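You operate a simulated robot arm through the tools that you are given. There is no shell and no other tool. Be economical: measure what you need, move in short steps, check, and stop when the job is done.

The job below is to be done with a simulated robot arm. You get a single attempt, and the scene is never put back.

JOB
Label the two square jars on the table by contents and close them.

Only the result counts: the job must be done as asked and must still hold three seconds after the hand-in. Knocking over, shifting, dropping, spilling or breaking anything else fails it.

ROBOT AND FRAMES
A 7-joint arm with a two-finger parallel gripper, fixed in place. Base frame: the origin is at the foot of the arm, x ahead of it, y to its left, z up; the work surface is at about z = 0.75. Lengths are in m, angles in degrees, forces in N, time in s.
With the tool pointing down near the work surface it reaches from about 0.3 to 0.68 m from the base axis. Its first joint turns from -66.0 to 66.0 degrees. Payload 1.57 kg.
The TCP is the grasp point between the finger pads, 0.03 m short of the fingertips. In the tool frame z runs along the fingers and y along their closing line. Largest opening 0.11 m; finger width 0.024, thickness 0.012; the body of the gripper, 0.048 by 0.112 m, starts 0.078 m behind the TCP.
Orientation is that of the tool frame in the base frame, as a unit quaternion [x, y, z, w]. With the fingers straight down and closing along the base's y, the tool's x points along the base's -x, its y along +y and its z along -z.

CONTROLS
- The arm moves only by the tool apply_moves. Its argument "steps" is a list of rows, each an object of numbers (a shift or turn left out is 0, a gripper value left out holds the last): "wx", "wy", "wz": the turn, a rotation vector about the tool's x, y, z in units of 180 degrees (1.0 is 180 degrees); "dx", "dy", "dz": the shift along the tool's x, y, z in units of 100 mm (1.0 is 100 mm); "gripper": the finger opening in m, from 0 to 0.11. In form: [{"wx": .., "wy": .., "wz": .., "dx": .., "dy": .., "dz": .., "gripper": ..}, ...]. A call has 1 to 12 rows; each row is the pose to reach, as a shift and turn from the pose commanded when the call began, along the tool's axes at that moment. A call with a number of a shift or a turn outside -1 to 1 is refused whole. Each row takes 0.2 s and may step no farther than 0.05 m and 8.6 degrees from the row before; otherwise, or with a gripper value out of range, the whole call is refused. A pose out of reach is approached as far as the arm can. The call stops where the force on the tool passes 40 N (or 10 N more than at its start, if that is more) or the arm is blocked; 0.2 s more then pass. The fingers move at their own pace (about 0.108 m/s each) and stop on an object; they squeeze with about 21 N. The grip force told is the motor's: it shows also when the fingers shut on nothing. Time passes only in rows, and 0.2 s behind the last, so rows that repeat a pose let the fingers close. The reply holds the time, the measured pose of the TCP, the force on the tool along the base axes, the opening and the grip force, in the units named above and with some noise, with the torque about the TCP (base axes, N m) and any sound that the robot's microphone picked up.
- Cameras (640 x 400 px; columns grow to the right, rows downward): "scene" is fixed at [0.1634, -0.3932, 1.3974]; the picture's right is [0.77, -0.64, 0.00], its down [-0.39, -0.48, -0.78] and it looks along [0.50, 0.60, -0.62] (base axes); focal length 356 px, centre (320, 200). "wrist" rides on the gripper at [0.07, 0.016, -0.141] in the tool frame; the picture's right is [-0.23, 0.97, 0.00], its down [-0.86, -0.20, -0.48] and it looks along [-0.47, -0.11, 0.88] (tool axes); focal length 222 px, centre (320, 200). There is no depth. A picture from a camera that has moved, and an enlarged one, comes with that camera's place and axes in the base frame and with its lens.
- get_image(camera): a new picture of that camera. It takes no simulated time.
- inspect(camera, box): a new picture of the part [left, top, right, bottom] of that camera's present view, enlarged. It takes no simulated time.
- job_done(): hands the job in; it is judged then, once.

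Work in short steps. Places have to be worked out from the pictures, the camera data and where the tool is seen: move nearer, look again, correct. Check each grasp and each placing, and mend what went wrong. You have 120 turns and 76 pictures in all, those below and enlarged ones among them. Open the gripper and draw the arm clear of the work before you hand the job in, unless the task says otherwise; then end with one line.

The tools are called after "Call:" as name(argument=value, ...) on one line, values as JSON. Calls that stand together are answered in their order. apply_moves: Moves the arm, as the interface text tells. Its arguments: {"type":"object","properties":{"steps":{"type":"array","items":{"type":"object","properties":{"wx":{"type":"number"},"wy":{"type":"number"},"wz":{"type":"number"},"dx":{"type":"number"},"dy":{"type":"number"},"dz":{"type":"number"},"gripper":{"type":"number"}}}}},"required":["steps"]} The other tools are called the same way: get_image (camera) takes a picture; inspect (camera, box) takes an enlarged picture of a part of a camera's view; job_done () hands the job in.

At the start:

```text
time_s: 0.0
eef_pos: [0.4573, -0.0132, 1.0811]
orientation: [0.0, 1.0, 0.0, 0.0]
force: [0.4, 0.3, 0.3]
ft_torque: [0.02, 0.0, 0.01]
width: 0.11
gripper_force: 0.1
```

scene: 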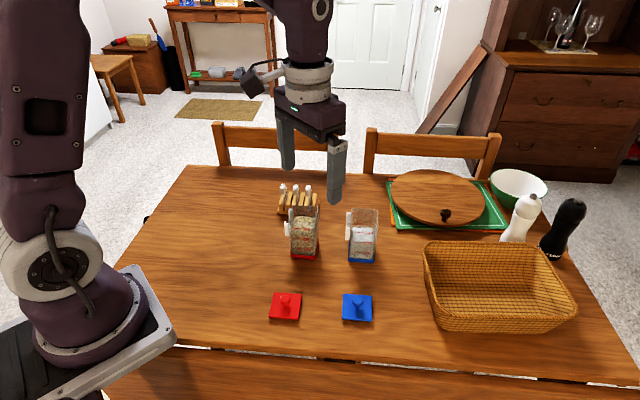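
wrist: 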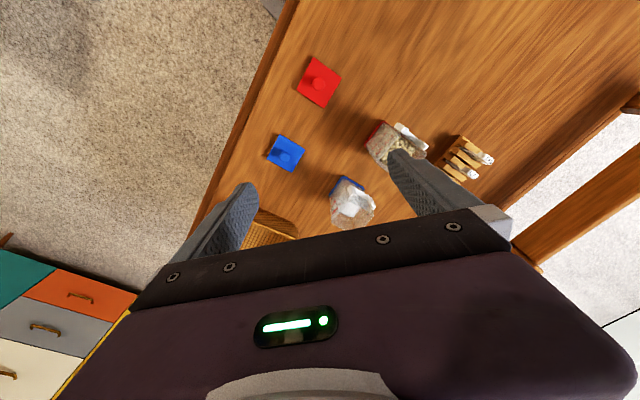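

I'll look closer at the jars, the rack and the lids.

Call:
inspect(camera="scene", box=[260, 170, 400, 270])

Call:
inspect(camera="scene", box=[260, 260, 400, 340])

Call:
inspect(camera="wrist", box=[260, 40, 500, 240])

```text
4.00 times, centred on (330, 220) of scene
camera zoom: at [0.1634, -0.3932, 1.3974], right [0.77, -0.64, 0.0], down [-0.39, -0.48, -0.78], along [0.5, 0.6, -0.62], focal length 1423 px, centre (280, 120)
```

zoom: 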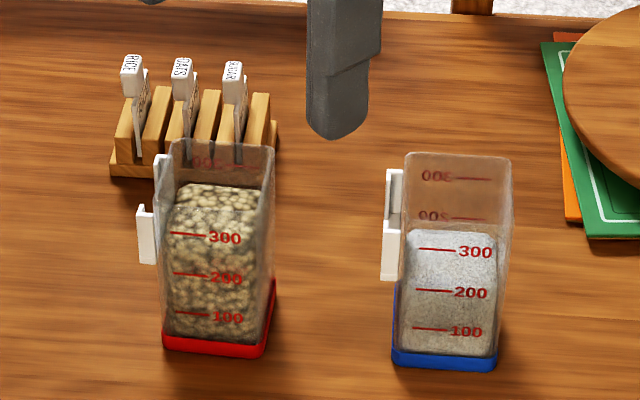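

```text
4.57 times, centred on (330, 300) of scene
camera zoom: at [0.1634, -0.3932, 1.3974], right [0.77, -0.64, 0.0], down [-0.39, -0.48, -0.78], along [0.5, 0.6, -0.62], focal length 1627 px, centre (274, -257)
```

zoom: 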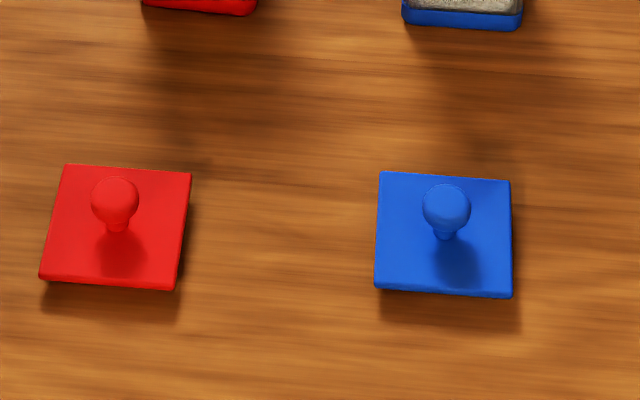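

```text
2.00 times, centred on (380, 140) of wrist
camera zoom: at [0.3892, 0.0046, 1.2231], right [0.23, 0.97, 0.0], down [0.86, -0.2, 0.48], along [0.47, -0.11, -0.88], focal length 444 px, centre (200, 320)
```

zoom: 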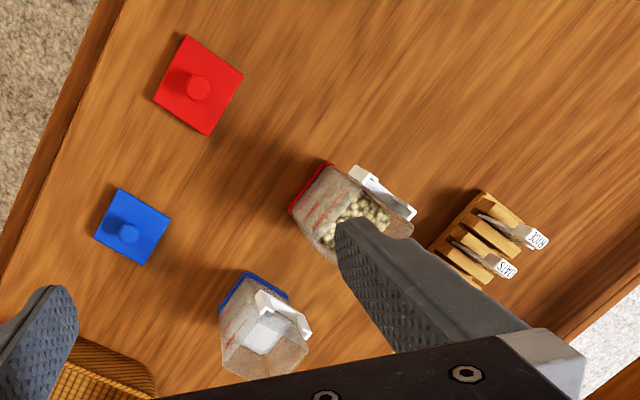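

Three tags are in the rack; I need to read them and see the contents better, so I zoom harder.

Call:
inspect(camera="scene", box=[272, 176, 336, 216])

Call:
inspect(camera="scene", box=[278, 202, 342, 262])

Call:
inspect(camera="scene", box=[336, 202, 400, 266])

```text
10.00 times, centred on (304, 196) of scene
camera zoom: at [0.1634, -0.3932, 1.3974], right [0.77, -0.64, 0.0], down [-0.39, -0.48, -0.78], along [0.5, 0.6, -0.62], focal length 3558 px, centre (480, 240)
```

zoom: 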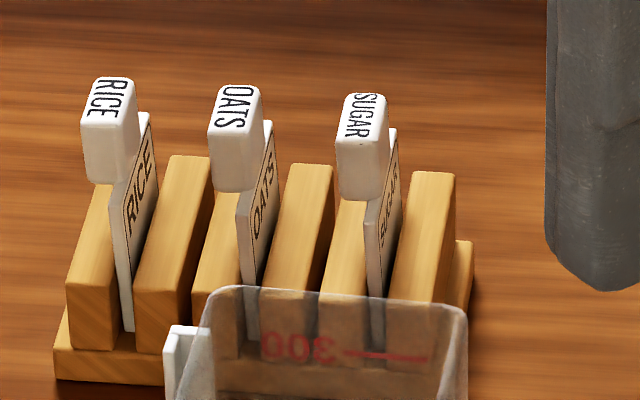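

```text
6.67 times, centred on (310, 232) of scene
camera zoom: at [0.1634, -0.3932, 1.3974], right [0.77, -0.64, 0.0], down [-0.39, -0.48, -0.78], along [0.5, 0.6, -0.62], focal length 2372 px, centre (387, -13)
```

zoom: 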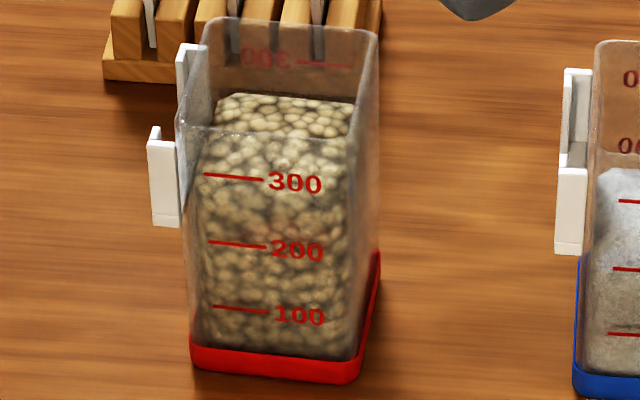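

```text
6.25 times, centred on (368, 234) of scene
camera zoom: at [0.1634, -0.3932, 1.3974], right [0.77, -0.64, 0.0], down [-0.39, -0.48, -0.78], along [0.5, 0.6, -0.62], focal length 2224 px, centre (20, -12)
```

zoom: 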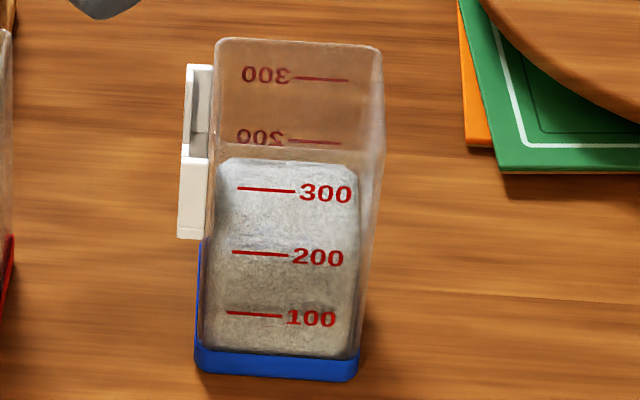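

Contents look like oats-type flakes (red jar) and a fine white substance (blue jar). I yaw the tool by about 40° to align with the layout and move over it to look closer.

Call:
apply_moves(steps=[{"wz": 0.044, "dx": -0.18, "dy": 0.2}, {"wz": 0.088, "dx": -0.36, "dy": 0.4}, {"wz": 0.132, "dx": -0.54, "dy": 0.6}, {"wz": 0.176, "dx": -0.72, "dy": 0.8}, {"wz": 0.22, "dx": -0.9, "dy": 1.0}, {"wz": 0.22, "dx": -0.9, "dy": 1.0}])

Call:
get_image(camera="wrist")

```text
time_s: 1.4
eef_pos: [0.5491, 0.0875, 1.0792]
orientation: [0.34, 0.94, 0.0, 0.0]
force: [-0.4, -0.1, 0.1]
ft_torque: [-0.02, 0.0, 0.0]
width: 0.1101
gripper_force: 0.0
```

```text
67 pictures are left
camera wrist: at [0.5062, 0.1444, 1.2223], right [0.8, 0.6, 0.0], down [0.53, -0.7, 0.48], along [0.29, -0.38, -0.88], focal length 222 px, centre (320, 200)
```

wrist: 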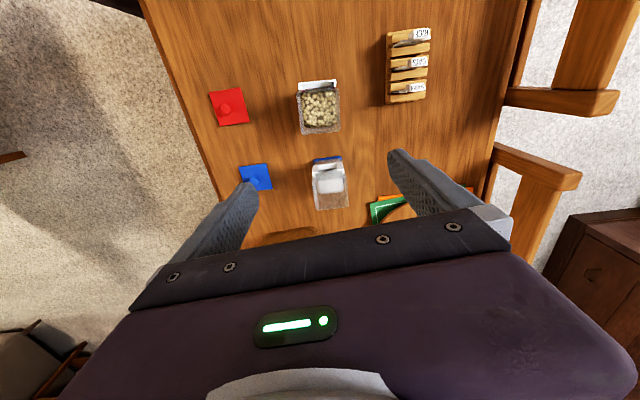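

Call:
inspect(camera="wrist", box=[280, 60, 360, 220])

Call:
inspect(camera="wrist", box=[370, 20, 450, 110])

```text
2.50 times, centred on (320, 140) of wrist
camera zoom: at [0.5062, 0.1444, 1.2223], right [0.8, 0.6, 0.0], down [0.53, -0.7, 0.48], along [0.29, -0.38, -0.88], focal length 555 px, centre (320, 350)
```

zoom: 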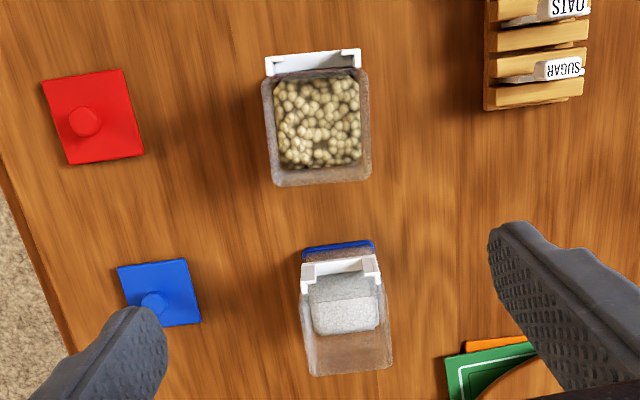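

```text
4.44 times, centred on (410, 65) of wrist
camera zoom: at [0.5062, 0.1444, 1.2223], right [0.8, 0.6, 0.0], down [0.53, -0.7, 0.48], along [0.29, -0.38, -0.88], focal length 987 px, centre (-80, 800)
```

zoom: 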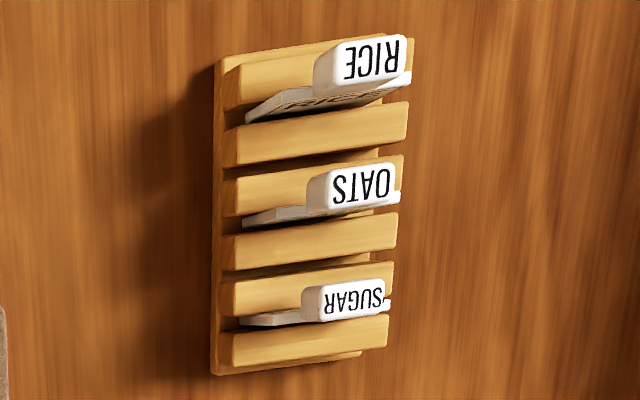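

Tag handles are at about z=0.82 near (0.61, 0.25). I move closer above the rack to look.

Call:
apply_moves(steps=[{"dx": 0.15, "dy": 0.25, "dz": 0.2}, {"dx": 0.3, "dy": 0.5, "dz": 0.4}, {"dx": 0.42, "dy": 0.75, "dz": 0.6}, {"dx": 0.57, "dy": 1.0, "dz": 0.8}, {"dx": 0.57, "dy": 1.0, "dz": 0.8}])

Call:
apply_moves(steps=[{"dx": 0.0, "dy": 0.34, "dz": 0.2}, {"dx": 0.0, "dy": 0.67, "dz": 0.4}, {"dx": 0.0, "dy": 0.67, "dz": 0.4}])

Call:
get_image(camera="wrist")

Call:
inspect(camera="wrist", box=[260, 60, 420, 200])

```text
time_s: 2.6
eef_pos: [0.5679, 0.2006, 0.9978]
orientation: [0.339, 0.941, -0.001, 0.0]
force: [-0.9, 0.5, 0.3]
ft_torque: [0.0, 0.0, 0.02]
width: 0.11
gripper_force: 0.1
```

```text
time_s: 3.4
eef_pos: [0.611, 0.2544, 0.9613]
orientation: [0.339, 0.941, -0.001, 0.0]
force: [0.5, 0.5, 0.7]
ft_torque: [0.02, 0.05, 0.0]
width: 0.1101
gripper_force: 0.0
```

```text
64 pictures are left
camera wrist: at [0.5684, 0.3118, 1.1027], right [0.8, 0.61, 0.0], down [0.53, -0.7, 0.48], along [0.29, -0.38, -0.88], focal length 222 px, centre (320, 200)
```

wrist: 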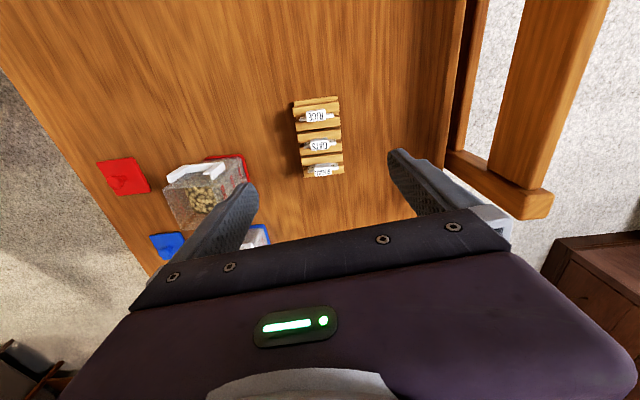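

```text
2.86 times, centred on (340, 130) of wrist
camera zoom: at [0.5684, 0.3118, 1.1027], right [0.8, 0.61, 0.0], down [0.53, -0.7, 0.48], along [0.29, -0.38, -0.88], focal length 635 px, centre (263, 400)
```

zoom: 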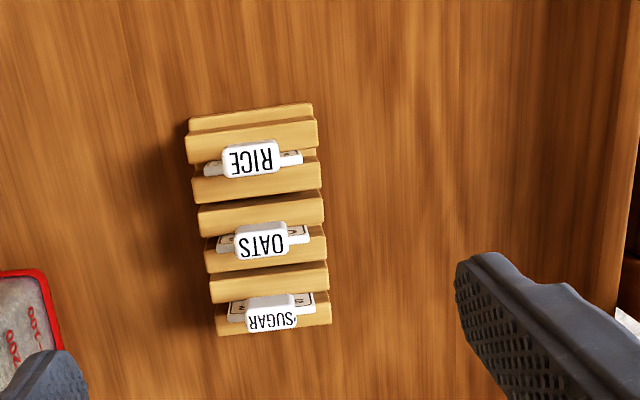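

Call:
inspect(camera="wrist", box=[280, 90, 360, 180])

Call:
inspect(camera="wrist", box=[90, 140, 280, 260])

```text
4.44 times, centred on (320, 135) of wrist
camera zoom: at [0.5684, 0.3118, 1.1027], right [0.8, 0.61, 0.0], down [0.53, -0.7, 0.48], along [0.29, -0.38, -0.88], focal length 987 px, centre (320, 489)
```

zoom: 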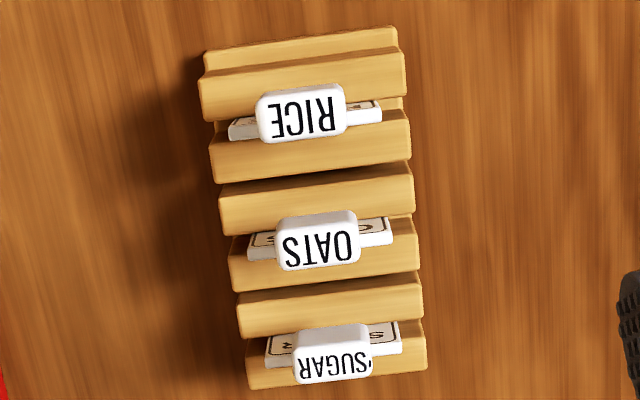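

```text
3.33 times, centred on (185, 200) of wrist
camera zoom: at [0.5684, 0.3118, 1.1027], right [0.8, 0.61, 0.0], down [0.53, -0.7, 0.48], along [0.29, -0.38, -0.88], focal length 740 px, centre (770, 200)
```

zoom: 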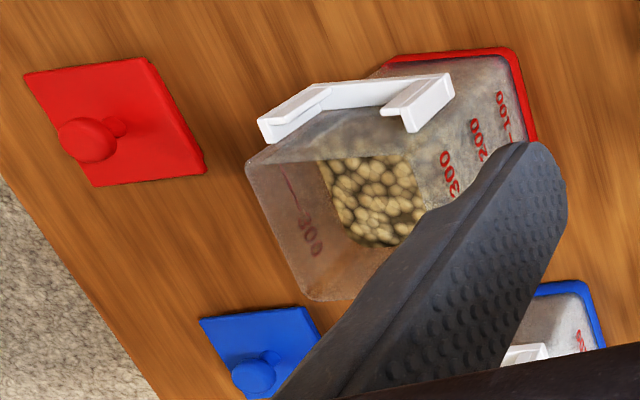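

Handle tops: RICE (0.588, 0.278), OATS (0.612, 0.254), SUGAR (0.637, 0.228), at z≈0.822; rack axis is turned ~4° more than the tool. I align, narrow the fingers and descend above OATS, then check.

Call:
apply_moves(steps=[{"wz": 0.024, "dz": 0.25, "gripper": 0.06}, {"wz": 0.024, "dz": 0.5}, {"wz": 0.024, "dz": 0.75}, {"wz": 0.024, "dz": 0.75}])

Call:
inspect(camera="wrist", box=[220, 80, 420, 220])

Call:
inspect(camera="scene", box=[262, 156, 342, 216])

```text
time_s: 4.4
eef_pos: [0.6084, 0.2546, 0.8863]
orientation: [0.374, 0.928, 0.0, 0.0]
force: [-1.2, -0.2, 0.3]
ft_torque: [0.04, 0.0, -0.01]
width: 0.06
gripper_force: 0.1
```

```text
2.86 times, centred on (320, 150) of wrist
camera zoom: at [0.5717, 0.3149, 1.0278], right [0.84, 0.54, 0.0], down [0.48, -0.74, 0.48], along [0.26, -0.4, -0.88], focal length 635 px, centre (320, 343)
```

zoom: 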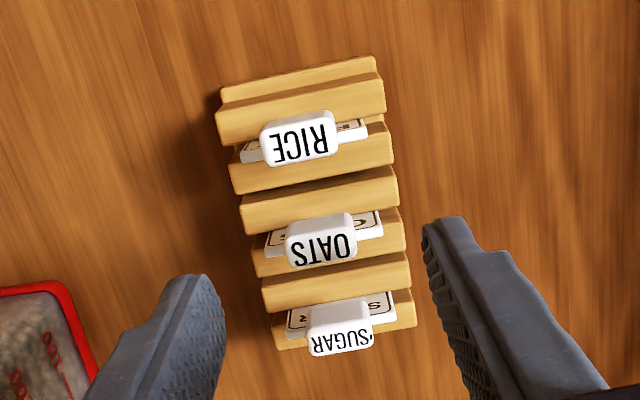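

```text
6.67 times, centred on (302, 186) of scene
camera zoom: at [0.1634, -0.3932, 1.3974], right [0.77, -0.64, 0.0], down [-0.39, -0.48, -0.78], along [0.5, 0.6, -0.62], focal length 2372 px, centre (440, 293)
```

zoom: 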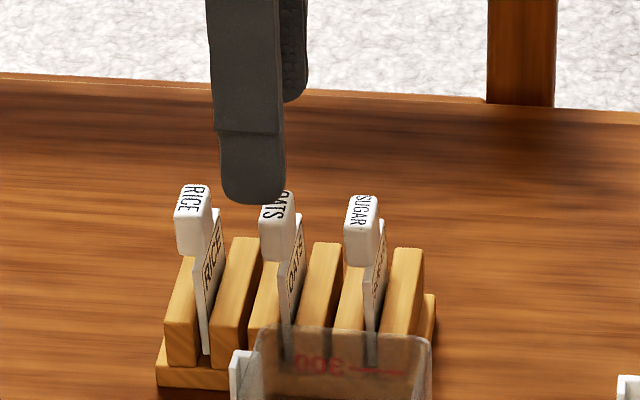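

Fingers straddle the OATS handle, well centred. The handle sits on the -r side of its plate, so I descend with a 4 mm offset to that side and keep the tips above the plate's top edge, then close.

Call:
apply_moves(steps=[{"dx": 0.04, "dz": 0.2}, {"dx": 0.04, "dz": 0.44}, {"dx": 0.04, "dz": 0.44}])

Call:
inspect(camera="scene", box=[262, 156, 342, 216])

Call:
inspect(camera="wrist", box=[220, 80, 420, 220])

```text
time_s: 5.2
eef_pos: [0.6071, 0.2579, 0.8419]
orientation: [0.374, 0.927, 0.0, 0.001]
force: [-0.9, -0.8, 0.3]
ft_torque: [-0.07, 0.05, 0.01]
width: 0.0602
gripper_force: 0.0
```

```text
6.67 times, centred on (302, 186) of scene
camera zoom: at [0.1634, -0.3932, 1.3974], right [0.77, -0.64, 0.0], down [-0.39, -0.48, -0.78], along [0.5, 0.6, -0.62], focal length 2372 px, centre (440, 293)
```

zoom: 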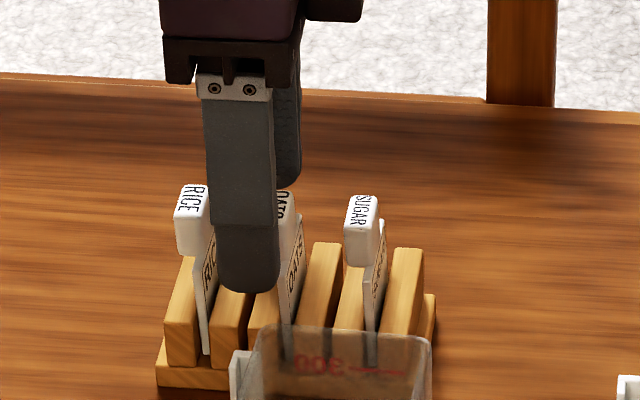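

```text
2.86 times, centred on (320, 150) of wrist
camera zoom: at [0.5689, 0.318, 0.9837], right [0.84, 0.54, 0.0], down [0.48, -0.74, 0.48], along [0.26, -0.4, -0.88], focal length 635 px, centre (320, 343)
```

zoom: 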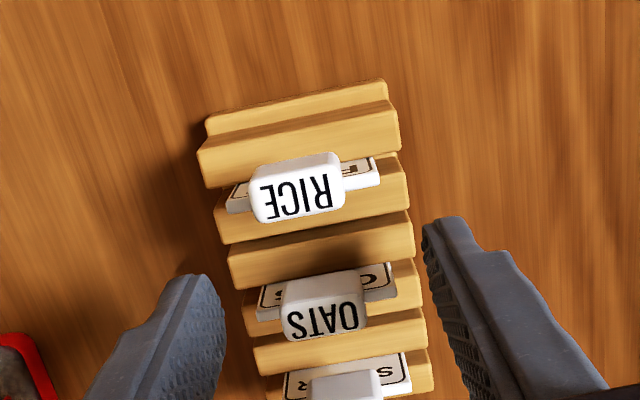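

Both fingers are beside the handle with the tips above the plate. I close on it.

Call:
apply_moves(steps=[{"gripper": 0.0}, {"gripper": 0.0}, {"gripper": 0.0}])

Call:
inspect(camera="wrist", box=[220, 80, 420, 220])

```text
time_s: 6.0
eef_pos: [0.6076, 0.2567, 0.8412]
orientation: [0.374, 0.928, 0.001, 0.0]
force: [0.4, -0.3, -0.1]
ft_torque: [-0.03, -0.02, 0.0]
width: 0.0229
gripper_force: 20.9
```

```text
2.86 times, centred on (320, 150) of wrist
camera zoom: at [0.569, 0.3179, 0.9839], right [0.84, 0.54, 0.0], down [0.48, -0.74, 0.48], along [0.26, -0.4, -0.88], focal length 635 px, centre (320, 343)
```

zoom: 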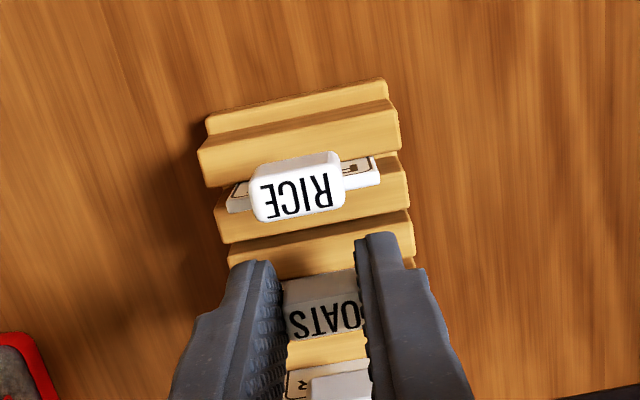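

Gripped at 23 mm. I lift straight up slowly.

Call:
apply_moves(steps=[{"dz": -0.1}, {"dz": -0.25}, {"dz": -0.5}, {"dz": -0.75}, {"dz": -1.0}, {"dz": -1.0}])

Call:
inspect(camera="wrist", box=[240, 100, 400, 220])

Call:
inspect(camera="scene", box=[252, 116, 352, 216])

```text
time_s: 7.4
eef_pos: [0.6079, 0.2564, 0.943]
orientation: [0.374, 0.927, 0.0, 0.0]
force: [0.0, -0.1, -0.8]
ft_torque: [0.0, 0.0, -0.02]
width: 0.0225
gripper_force: 21.1
```

```text
3.33 times, centred on (320, 160) of wrist
camera zoom: at [0.5692, 0.3172, 1.0845], right [0.84, 0.54, 0.0], down [0.48, -0.74, 0.48], along [0.26, -0.4, -0.88], focal length 740 px, centre (320, 333)
```

zoom: 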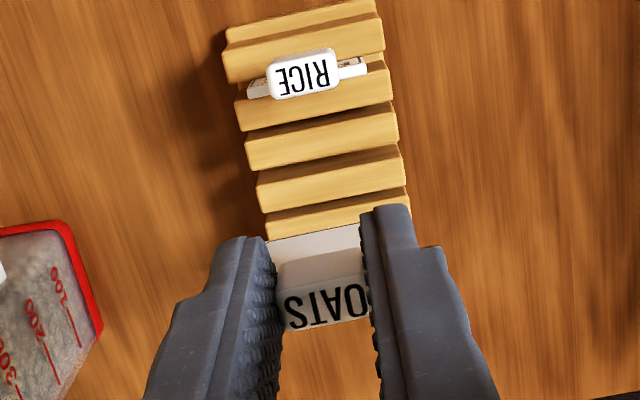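

```text
4.00 times, centred on (302, 166) of scene
camera zoom: at [0.1634, -0.3932, 1.3974], right [0.77, -0.64, 0.0], down [-0.39, -0.48, -0.78], along [0.5, 0.6, -0.62], focal length 1423 px, centre (392, 336)
```

zoom: 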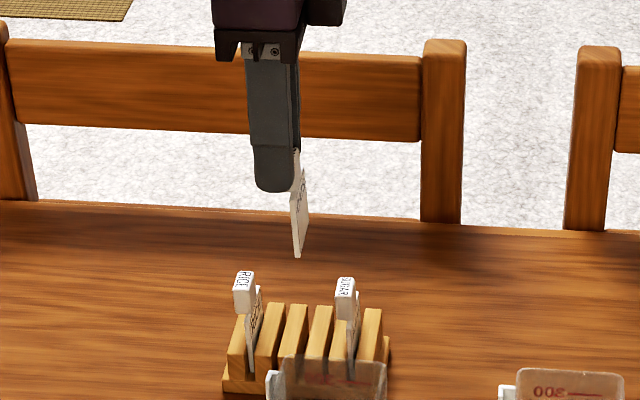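

OATS tag is held upright. I raise and carry it near the red jar (flake-like contents), staying well above, to measure the holder.

Call:
apply_moves(steps=[{"dz": -0.3}, {"dz": -0.57, "dy": -0.1}, {"dz": -0.57, "dy": -0.4}, {"dz": -0.57, "dy": -0.7}, {"dz": -0.57, "dy": -1.0}, {"dz": -0.57, "dy": -1.0}])

Call:
get_image(camera="wrist")

Call:
inspect(camera="wrist", box=[160, 80, 360, 220])

```text
time_s: 8.8
eef_pos: [0.5376, 0.1846, 0.9998]
orientation: [0.373, 0.928, 0.0, 0.0]
force: [0.2, 0.5, -0.4]
ft_torque: [0.0, 0.0, -0.03]
width: 0.0222
gripper_force: 20.9
```

```text
53 pictures are left
camera wrist: at [0.4996, 0.2461, 1.1427], right [0.84, 0.54, 0.0], down [0.48, -0.74, 0.48], along [0.26, -0.4, -0.88], focal length 222 px, centre (320, 200)
```

wrist: 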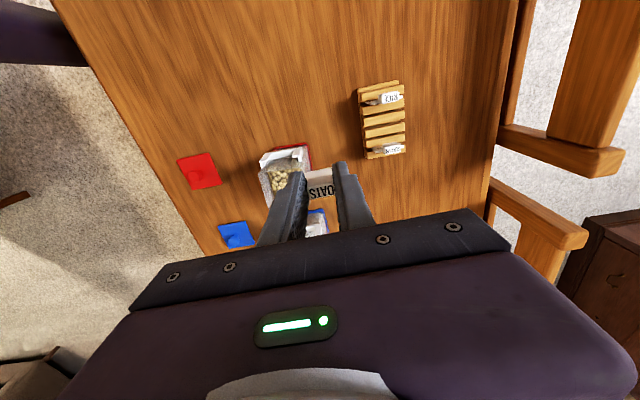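

```text
2.86 times, centred on (260, 150) of wrist
camera zoom: at [0.4996, 0.2461, 1.1427], right [0.84, 0.54, 0.0], down [0.48, -0.74, 0.48], along [0.26, -0.4, -0.88], focal length 635 px, centre (491, 343)
```

zoom: 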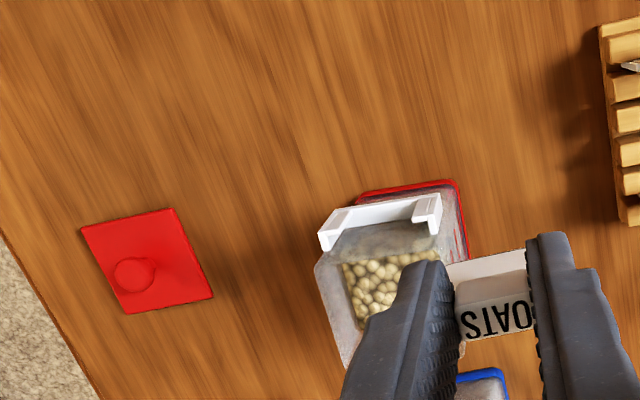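

Call:
inspect(camera="wrist", box=[255, 135, 319, 175])

Call:
inspect(camera="scene", box=[278, 196, 326, 264])

```text
10.00 times, centred on (287, 155) of wrist
camera zoom: at [0.4996, 0.2461, 1.1427], right [0.84, 0.54, 0.0], down [0.48, -0.74, 0.48], along [0.26, -0.4, -0.88], focal length 2221 px, centre (650, 650)
```

zoom: 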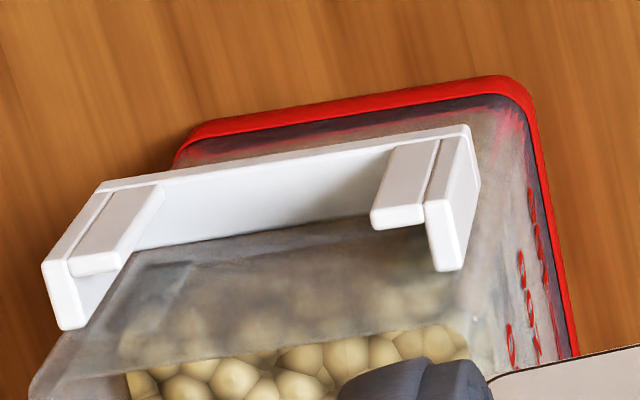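

```text
5.88 times, centred on (302, 230) of scene
camera zoom: at [0.1634, -0.3932, 1.3974], right [0.77, -0.64, 0.0], down [-0.39, -0.48, -0.78], along [0.5, 0.6, -0.62], focal length 2093 px, centre (426, 24)
```

zoom: 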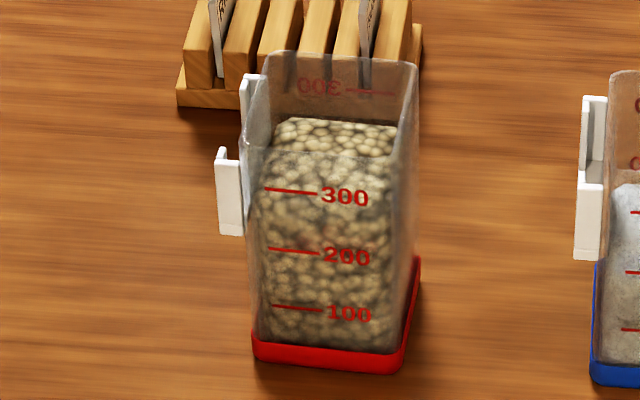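

The holder is a U-channel: top at z≈0.855, running at ~42°, centre of front face ≈(0.505, 0.138), slot ~7 mm deep next to the jar wall. Now I measure the tag plate in hand from the scene camera.

Call:
inspect(camera="scene", box=[270, 120, 334, 200])

Call:
inspect(camera="wrist", box=[288, 150, 368, 200])

```text
5.00 times, centred on (302, 160) of scene
camera zoom: at [0.1634, -0.3932, 1.3974], right [0.77, -0.64, 0.0], down [-0.39, -0.48, -0.78], along [0.5, 0.6, -0.62], focal length 1779 px, centre (410, 400)
```

zoom: 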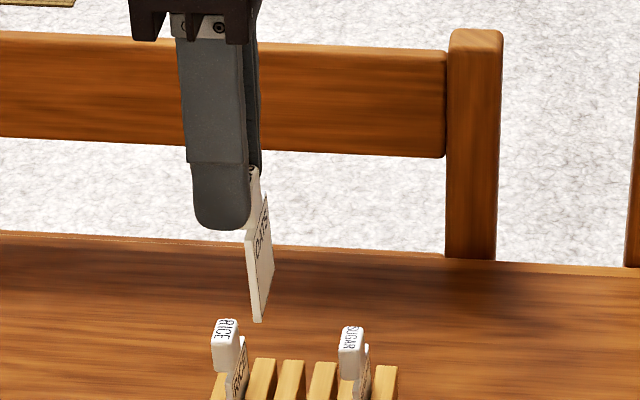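

```text
8.00 times, centred on (328, 175) of wrist
camera zoom: at [0.4996, 0.2461, 1.1427], right [0.84, 0.54, 0.0], down [0.48, -0.74, 0.48], along [0.26, -0.4, -0.88], focal length 1777 px, centre (256, 400)
```

zoom: 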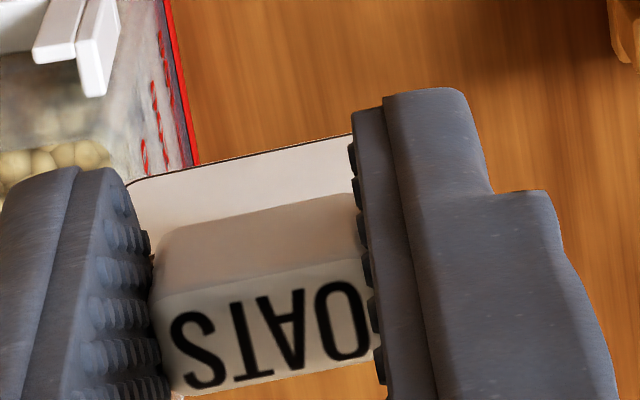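

Plate in hand: vertical, bottom 80 mm below the TCP, its centre ~13 mm on the +r side of the TCP. I move so the plate hovers above the slot, with yaw matched to the jar, and check.

Call:
apply_moves(steps=[{"wz": 0.0122, "dx": -0.01, "dy": -0.28}, {"wz": 0.0245, "dx": -0.016, "dy": -0.555}, {"wz": 0.0245, "dx": -0.016, "dy": -0.555}, {"wz": 0.0245, "dx": -0.016, "dy": -0.555, "dz": 0.2}, {"wz": 0.0245, "dx": -0.016, "dy": -0.555, "dz": 0.36}, {"wz": 0.0245, "dx": -0.016, "dy": -0.555, "dz": 0.36}])

Call:
inspect(camera="wrist", box=[260, 120, 380, 200])

Call:
inspect(camera="scene", box=[262, 180, 326, 240])

```text
time_s: 10.2
eef_pos: [0.5016, 0.1423, 0.9635]
orientation: [0.41, 0.912, 0.0, 0.0]
force: [1.2, 1.0, 0.4]
ft_torque: [0.0, 0.05, -0.01]
width: 0.0224
gripper_force: 21.3
```

```text
5.00 times, centred on (320, 160) of wrist
camera zoom: at [0.4683, 0.2058, 1.1057], right [0.88, 0.48, 0.0], down [0.42, -0.77, 0.48], along [0.23, -0.42, -0.88], focal length 1111 px, centre (320, 400)
```

zoom: 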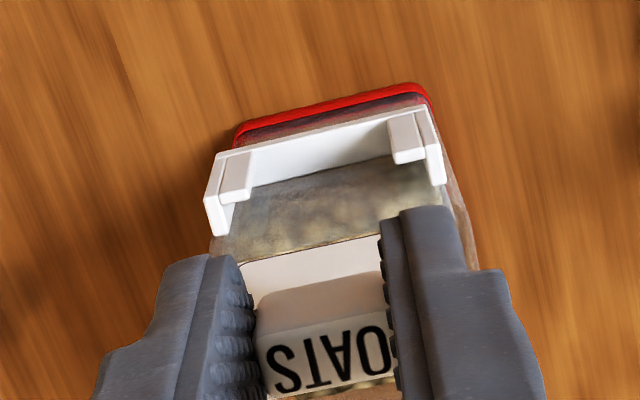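

```text
6.67 times, centred on (294, 210) of scene
camera zoom: at [0.1634, -0.3932, 1.3974], right [0.77, -0.64, 0.0], down [-0.39, -0.48, -0.78], along [0.5, 0.6, -0.62], focal length 2372 px, centre (493, 133)
```

zoom: 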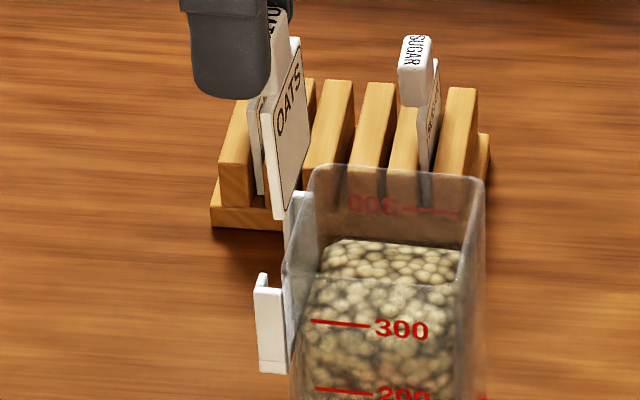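

Call:
inspect(camera="scene", box=[280, 206, 312, 240])

Call:
inspect(camera="wrist", box=[290, 135, 354, 175])

```text
11.76 times, centred on (296, 223) of scene
camera zoom: at [0.1634, -0.3932, 1.3974], right [0.77, -0.64, 0.0], down [-0.39, -0.48, -0.78], along [0.5, 0.6, -0.62], focal length 4186 px, centre (602, -71)
```

zoom: 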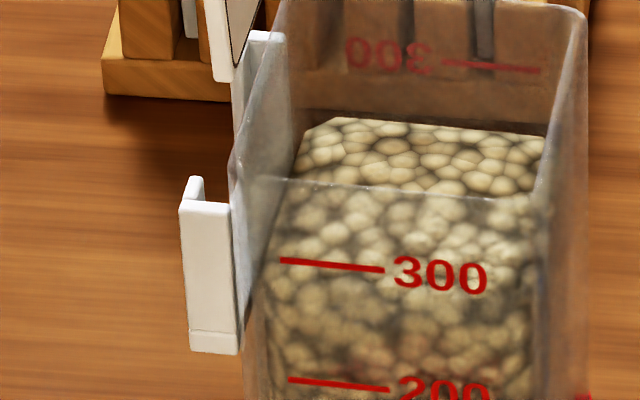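

```text
10.00 times, centred on (322, 155) of wrist
camera zoom: at [0.4683, 0.2058, 1.1057], right [0.88, 0.48, 0.0], down [0.42, -0.77, 0.48], along [0.23, -0.42, -0.88], focal length 2221 px, centre (300, 650)
```

zoom: 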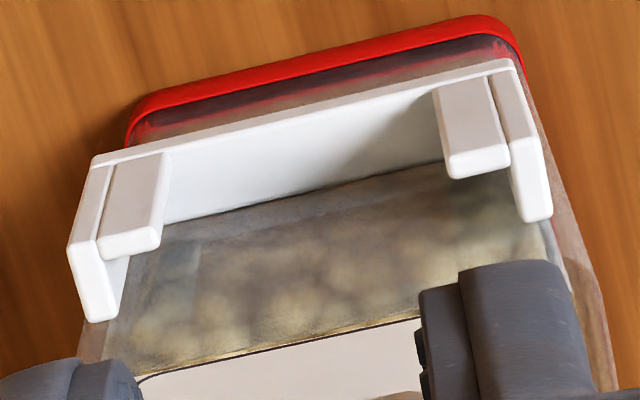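

The plate looks ~2 mm too close to the jar wall and ~1 mm too far along. I correct by that and lower to just above the slot, then re-check.

Call:
apply_moves(steps=[{"dx": 0.022, "dy": -0.01}, {"dx": 0.022, "dy": -0.01, "dz": 0.08}, {"dx": 0.022, "dy": -0.01, "dz": 0.17}, {"dx": 0.022, "dy": -0.01, "dz": 0.17}])

Call:
inspect(camera="scene", box=[280, 200, 312, 240])

Call:
inspect(camera="wrist", box=[290, 135, 354, 175])

```text
time_s: 11.2
eef_pos: [0.4983, 0.1428, 0.9463]
orientation: [0.409, 0.912, 0.001, -0.001]
force: [-0.1, 0.2, 0.6]
ft_torque: [-0.02, -0.03, 0.02]
width: 0.0226
gripper_force: 21.2
```

```text
10.00 times, centred on (296, 220) of scene
camera zoom: at [0.1634, -0.3932, 1.3974], right [0.77, -0.64, 0.0], down [-0.39, -0.48, -0.78], along [0.5, 0.6, -0.62], focal length 3558 px, centre (560, 0)
```

zoom: 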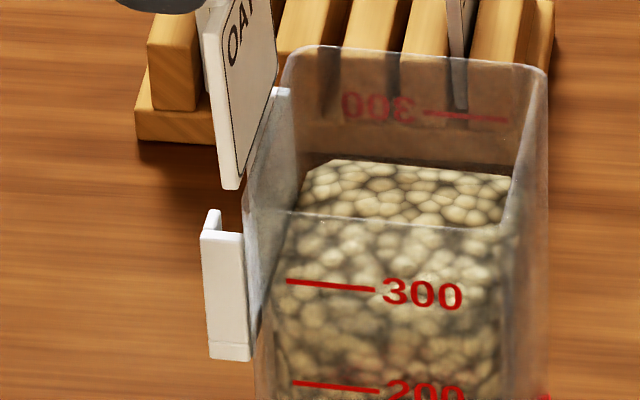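

```text
10.00 times, centred on (322, 155) of wrist
camera zoom: at [0.4656, 0.2066, 1.089], right [0.88, 0.48, 0.0], down [0.42, -0.77, 0.48], along [0.23, -0.42, -0.88], focal length 2221 px, centre (300, 650)
```

zoom: 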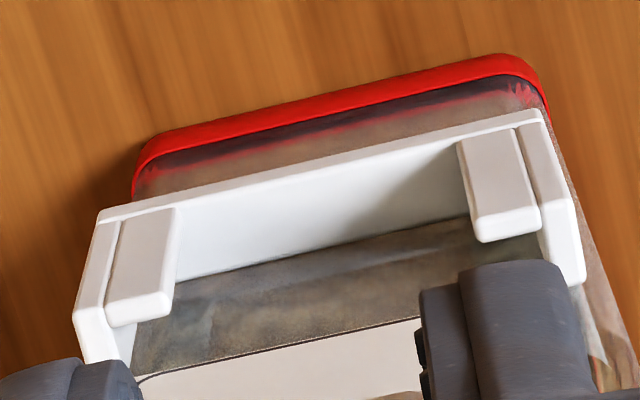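

Now the plate lines up with the slot in both views. I lower it 20 mm and check forces.

Call:
apply_moves(steps=[{"dz": 0.05}, {"dz": 0.1}, {"dz": 0.15}, {"dz": 0.2}, {"dz": 0.2}])

Call:
inspect(camera="scene", box=[280, 200, 312, 240])

```text
time_s: 12.4
eef_pos: [0.4995, 0.1442, 0.9264]
orientation: [0.409, 0.913, 0.0, 0.0]
force: [-0.1, -0.1, -0.1]
ft_torque: [0.0, 0.02, 0.03]
width: 0.0223
gripper_force: 21.0
```

```text
10.00 times, centred on (296, 220) of scene
camera zoom: at [0.1634, -0.3932, 1.3974], right [0.77, -0.64, 0.0], down [-0.39, -0.48, -0.78], along [0.5, 0.6, -0.62], focal length 3558 px, centre (560, 0)
```

zoom: 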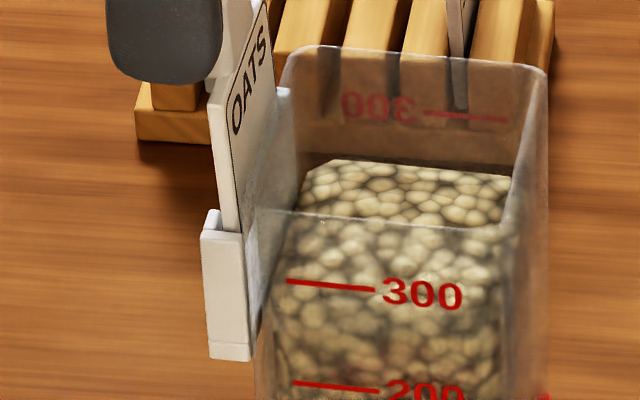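

It has entered the slot without force. I continue down gently.

Call:
apply_moves(steps=[{"dz": 0.04}, {"dz": 0.08}, {"dz": 0.12}, {"dz": 0.12}])

Call:
inspect(camera="scene", box=[280, 200, 312, 240])

```text
time_s: 13.4
eef_pos: [0.4979, 0.1436, 0.9143]
orientation: [0.408, 0.913, 0.0, 0.0]
force: [-0.2, 0.3, 0.1]
ft_torque: [-0.02, -0.01, 0.0]
width: 0.0224
gripper_force: 21.5
```

```text
10.00 times, centred on (296, 220) of scene
camera zoom: at [0.1634, -0.3932, 1.3974], right [0.77, -0.64, 0.0], down [-0.39, -0.48, -0.78], along [0.5, 0.6, -0.62], focal length 3558 px, centre (560, 0)
```

zoom: 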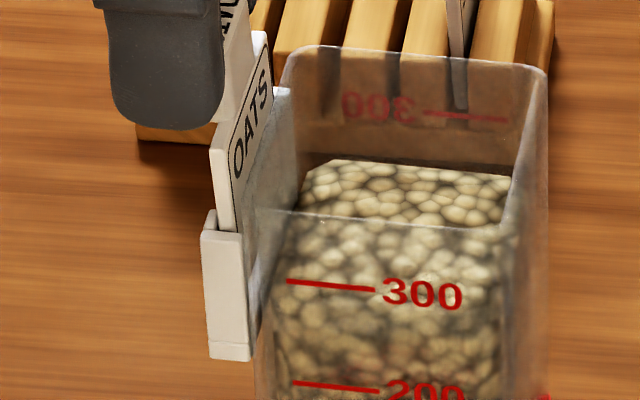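

Roughly 9 mm remain to the shelf; I continue in small steps watching force.

Call:
apply_moves(steps=[{"dz": 0.03}, {"dz": 0.06}, {"dz": 0.06}])

Call:
apply_moves(steps=[{"dz": 0.02}, {"dz": 0.03}, {"dz": 0.03}])

Call:
inspect(camera="scene", box=[280, 200, 312, 240])

```text
time_s: 14.2
eef_pos: [0.498, 0.143, 0.9088]
orientation: [0.409, 0.913, 0.0, 0.001]
force: [-0.5, -0.6, -0.6]
ft_torque: [0.01, 0.01, 0.01]
width: 0.0227
gripper_force: 21.3
```

```text
time_s: 15.0
eef_pos: [0.4984, 0.1433, 0.9044]
orientation: [0.409, 0.912, 0.0, 0.0]
force: [0.0, -0.1, -0.6]
ft_torque: [-0.02, 0.01, -0.03]
width: 0.0221
gripper_force: 20.8
```

```text
10.00 times, centred on (296, 220) of scene
camera zoom: at [0.1634, -0.3932, 1.3974], right [0.77, -0.64, 0.0], down [-0.39, -0.48, -0.78], along [0.5, 0.6, -0.62], focal length 3558 px, centre (560, 0)
```

zoom: 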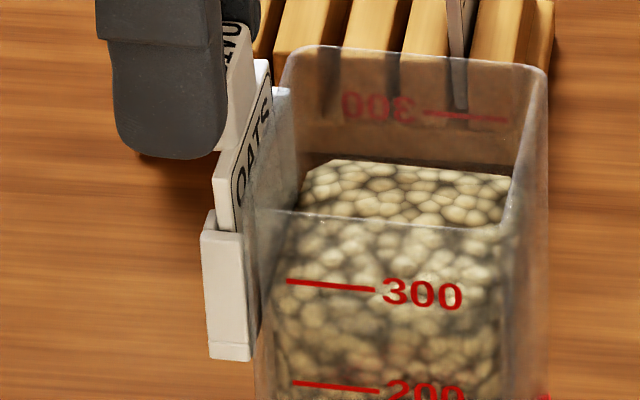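

Call:
apply_moves(steps=[{"dz": 0.02}, {"dz": 0.04}, {"dz": 0.04}])

Call:
inspect(camera="scene", box=[280, 200, 312, 240])

```text
time_s: 15.8
eef_pos: [0.4994, 0.1427, 0.9016]
orientation: [0.409, 0.912, 0.0, 0.001]
force: [-0.7, -0.6, 18.4]
ft_torque: [-0.19, -0.09, 0.01]
width: 0.0224
gripper_force: 20.8
```

```text
10.00 times, centred on (296, 220) of scene
camera zoom: at [0.1631, -0.3933, 1.3974], right [0.77, -0.64, 0.0], down [-0.39, -0.48, -0.78], along [0.5, 0.61, -0.62], focal length 3558 px, centre (560, 0)
```

zoom: 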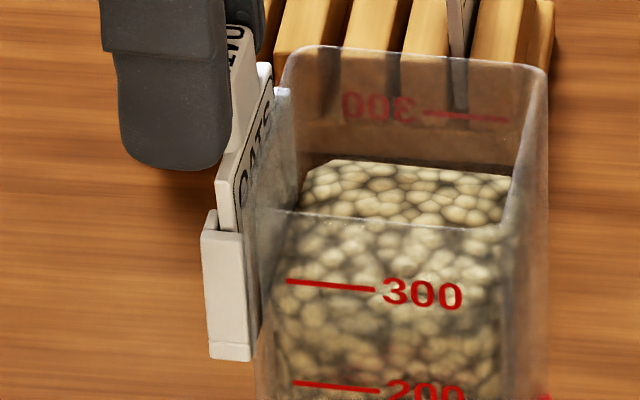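

Contact force 18 N and the plate is nearly fully in: it is seated. I release and lift straight off.

Call:
apply_moves(steps=[{"dz": -0.015}, {"dz": -0.015, "gripper": 0.05}, {"dz": -0.015, "gripper": 0.05}, {"dz": -0.015, "gripper": 0.05}, {"dz": -0.3, "gripper": 0.05}, {"dz": -0.7}, {"dz": -1.0}, {"dz": -1.0}])

Call:
inspect(camera="scene", box=[270, 180, 334, 264])

Call:
get_image(camera="wrist")

```text
time_s: 17.6
eef_pos: [0.4982, 0.141, 1.0015]
orientation: [0.409, 0.913, 0.001, -0.001]
force: [0.5, -0.9, -0.1]
ft_torque: [0.0, 0.01, -0.02]
width: 0.0502
gripper_force: 0.0
```

```text
4.76 times, centred on (302, 222) of scene
camera zoom: at [0.1634, -0.3932, 1.3974], right [0.77, -0.64, 0.0], down [-0.39, -0.48, -0.78], along [0.5, 0.6, -0.62], focal length 1694 px, centre (406, 95)
```

zoom: 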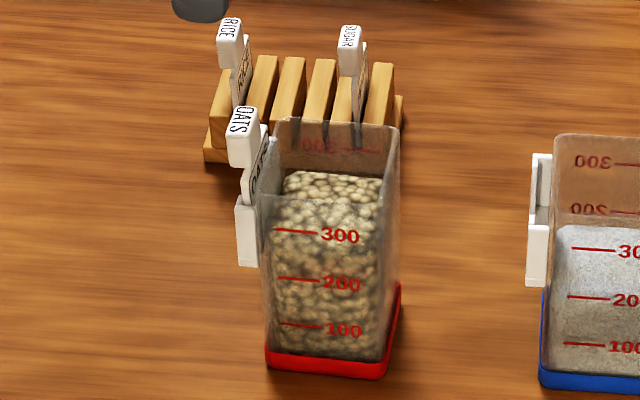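

```text
36 pictures are left
camera wrist: at [0.4658, 0.2055, 1.1436], right [0.88, 0.48, 0.0], down [0.42, -0.77, 0.48], along [0.23, -0.42, -0.88], focal length 222 px, centre (320, 200)
```

wrist: 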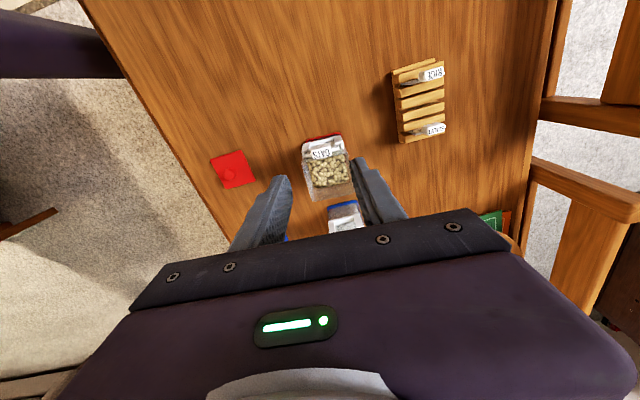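

OATS is in place. Before the next tag I check the white content closely (sugar versus rice).

Call:
inspect(camera="scene", box=[348, 222, 380, 242])

```text
16.00 times, centred on (364, 232) of scene
camera zoom: at [0.1634, -0.3932, 1.3974], right [0.77, -0.64, 0.0], down [-0.39, -0.48, -0.78], along [0.5, 0.6, -0.62], focal length 5693 px, centre (-384, -312)
```

zoom: 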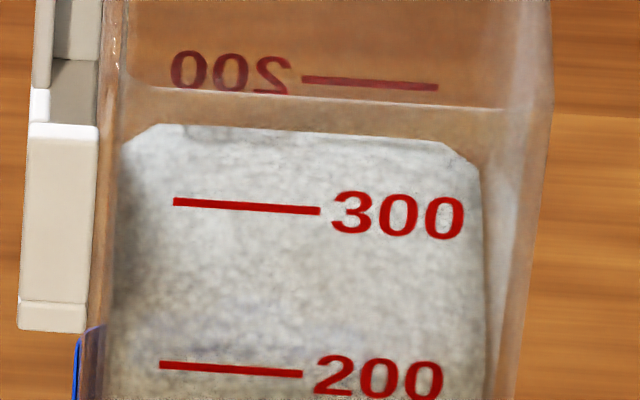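

The white content is fine-grained: sugar. I return to the rack for the SUGAR tag, targeting the same relative grasp, TCP ≈ (0.632, 0.231).

Call:
apply_moves(steps=[{"dx": -0.05, "dy": 0.25, "wz": -0.012}, {"dx": -0.1, "dy": 0.6, "wz": -0.0245}, {"dx": -0.216, "dy": 1.0, "wz": -0.0245}, {"dx": -0.216, "dy": 1.0, "wz": -0.0245, "gripper": 0.055}])

```text
time_s: 18.6
eef_pos: [0.5877, 0.1923, 0.9992]
orientation: [0.374, 0.928, 0.0, 0.0]
force: [1.6, 0.0, 0.1]
ft_torque: [0.01, -0.03, 0.0]
width: 0.0548
gripper_force: 0.0
```

Call:
apply_moves(steps=[{"dx": -0.02, "dy": 0.3, "dz": 0.2}, {"dx": -0.049, "dy": 0.59, "dz": 0.5}, {"dx": -0.049, "dy": 0.59, "dz": 0.9}, {"dx": -0.049, "dy": 0.59, "dz": 1.0}, {"dx": -0.049, "dy": 0.59, "dz": 1.0}])

Call:
inspect(camera="wrist", box=[220, 80, 420, 220])

```text
time_s: 19.8
eef_pos: [0.6327, 0.2332, 0.8995]
orientation: [0.373, 0.928, 0.0, 0.0]
force: [-0.2, -0.7, 0.7]
ft_torque: [0.01, 0.0, 0.03]
width: 0.0551
gripper_force: 0.1
```

```text
2.86 times, centred on (320, 150) of wrist
camera zoom: at [0.5948, 0.294, 1.0421], right [0.84, 0.54, 0.0], down [0.48, -0.74, 0.48], along [0.26, -0.4, -0.88], focal length 635 px, centre (320, 343)
```

zoom: 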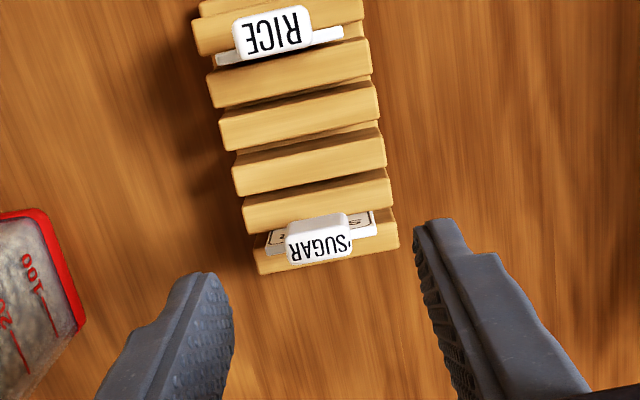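

The tool is at the same relative place over SUGAR as it was for OATS (~8 mm). I descend to the same height and close.

Call:
apply_moves(steps=[{"dz": 0.3}, {"dz": 0.58}, {"dz": 0.58}, {"dz": 0.58, "gripper": 0.0}, {"dz": 0.58, "gripper": 0.0}, {"dz": 0.58, "gripper": 0.0}])

Call:
inspect(camera="wrist", box=[240, 100, 400, 220])

```text
time_s: 21.2
eef_pos: [0.6315, 0.2333, 0.8424]
orientation: [0.374, 0.928, 0.0, 0.0]
force: [0.0, -0.4, 0.3]
ft_torque: [-0.02, -0.04, 0.0]
width: 0.0227
gripper_force: 21.8
```

```text
3.33 times, centred on (320, 160) of wrist
camera zoom: at [0.5941, 0.2939, 0.985], right [0.84, 0.54, 0.0], down [0.48, -0.74, 0.48], along [0.26, -0.4, -0.88], focal length 740 px, centre (320, 333)
```

zoom: 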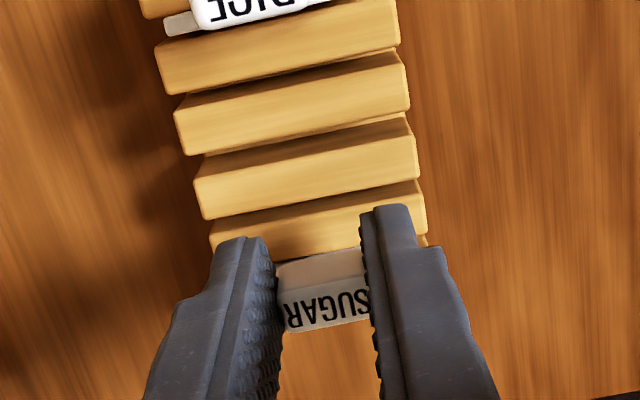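

SUGAR gripped. I lift clear and carry it toward the blue jar's holder.

Call:
apply_moves(steps=[{"dz": -0.1}, {"dz": -0.25}, {"dz": -0.5}, {"dz": -0.75}, {"dz": -1.0}, {"dz": -1.0}])

Call:
apply_moves(steps=[{"dz": -0.3}, {"dx": -0.1, "dy": -0.2, "dz": -0.58}, {"dx": -0.26, "dy": -0.5, "dz": -0.58}, {"dx": -0.53, "dy": -0.8, "dz": -0.58}, {"dx": -0.53, "dy": -0.8, "dz": -0.58}])

Call:
apply_moves(steps=[{"dx": -0.25, "dy": -0.3}, {"dx": -0.5, "dy": -0.6}, {"dx": -0.53, "dy": -0.79}, {"dx": -0.53, "dy": -0.79, "dz": 0.3}, {"dx": -0.53, "dy": -0.79, "dz": 0.3}])

Call:
get_image(camera="scene")

Call:
inspect(camera="wrist", box=[280, 120, 376, 180])

```text
time_s: 22.6
eef_pos: [0.6308, 0.2338, 0.944]
orientation: [0.374, 0.928, 0.0, 0.0]
force: [-0.1, 0.0, 0.7]
ft_torque: [0.04, 0.0, -0.01]
width: 0.0227
gripper_force: 20.8
```

```text
time_s: 23.8
eef_pos: [0.6142, 0.1386, 1.0007]
orientation: [0.374, 0.928, 0.0, 0.0]
force: [0.0, -0.2, -0.8]
ft_torque: [0.04, 0.04, 0.03]
width: 0.0226
gripper_force: 21.4
```

```text
time_s: 25.0
eef_pos: [0.5997, 0.0444, 0.9697]
orientation: [0.374, 0.928, 0.001, 0.0]
force: [0.5, 0.0, 0.2]
ft_torque: [0.01, -0.02, -0.02]
width: 0.0225
gripper_force: 21.0
```

```text
32 pictures are left
```

scene: 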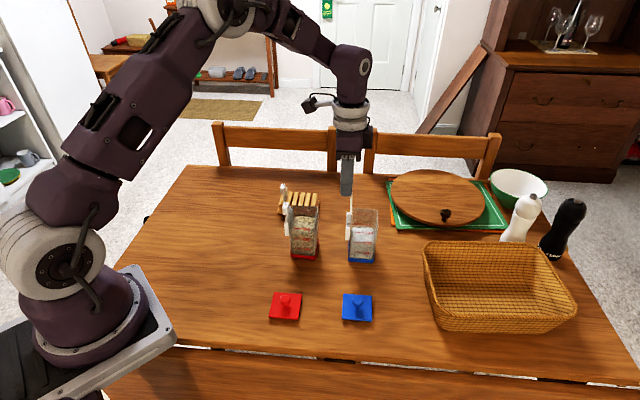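

```text
6.67 times, centred on (328, 150) of wrist
camera zoom: at [0.5608, 0.1049, 1.1121], right [0.84, 0.54, 0.0], down [0.48, -0.74, 0.48], along [0.26, -0.4, -0.88], focal length 1481 px, centre (267, 533)
```

zoom: 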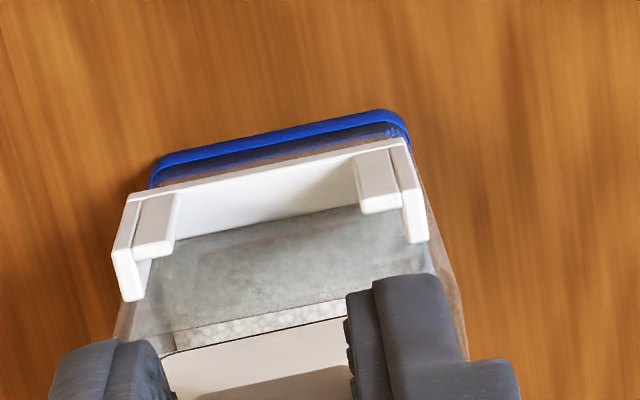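

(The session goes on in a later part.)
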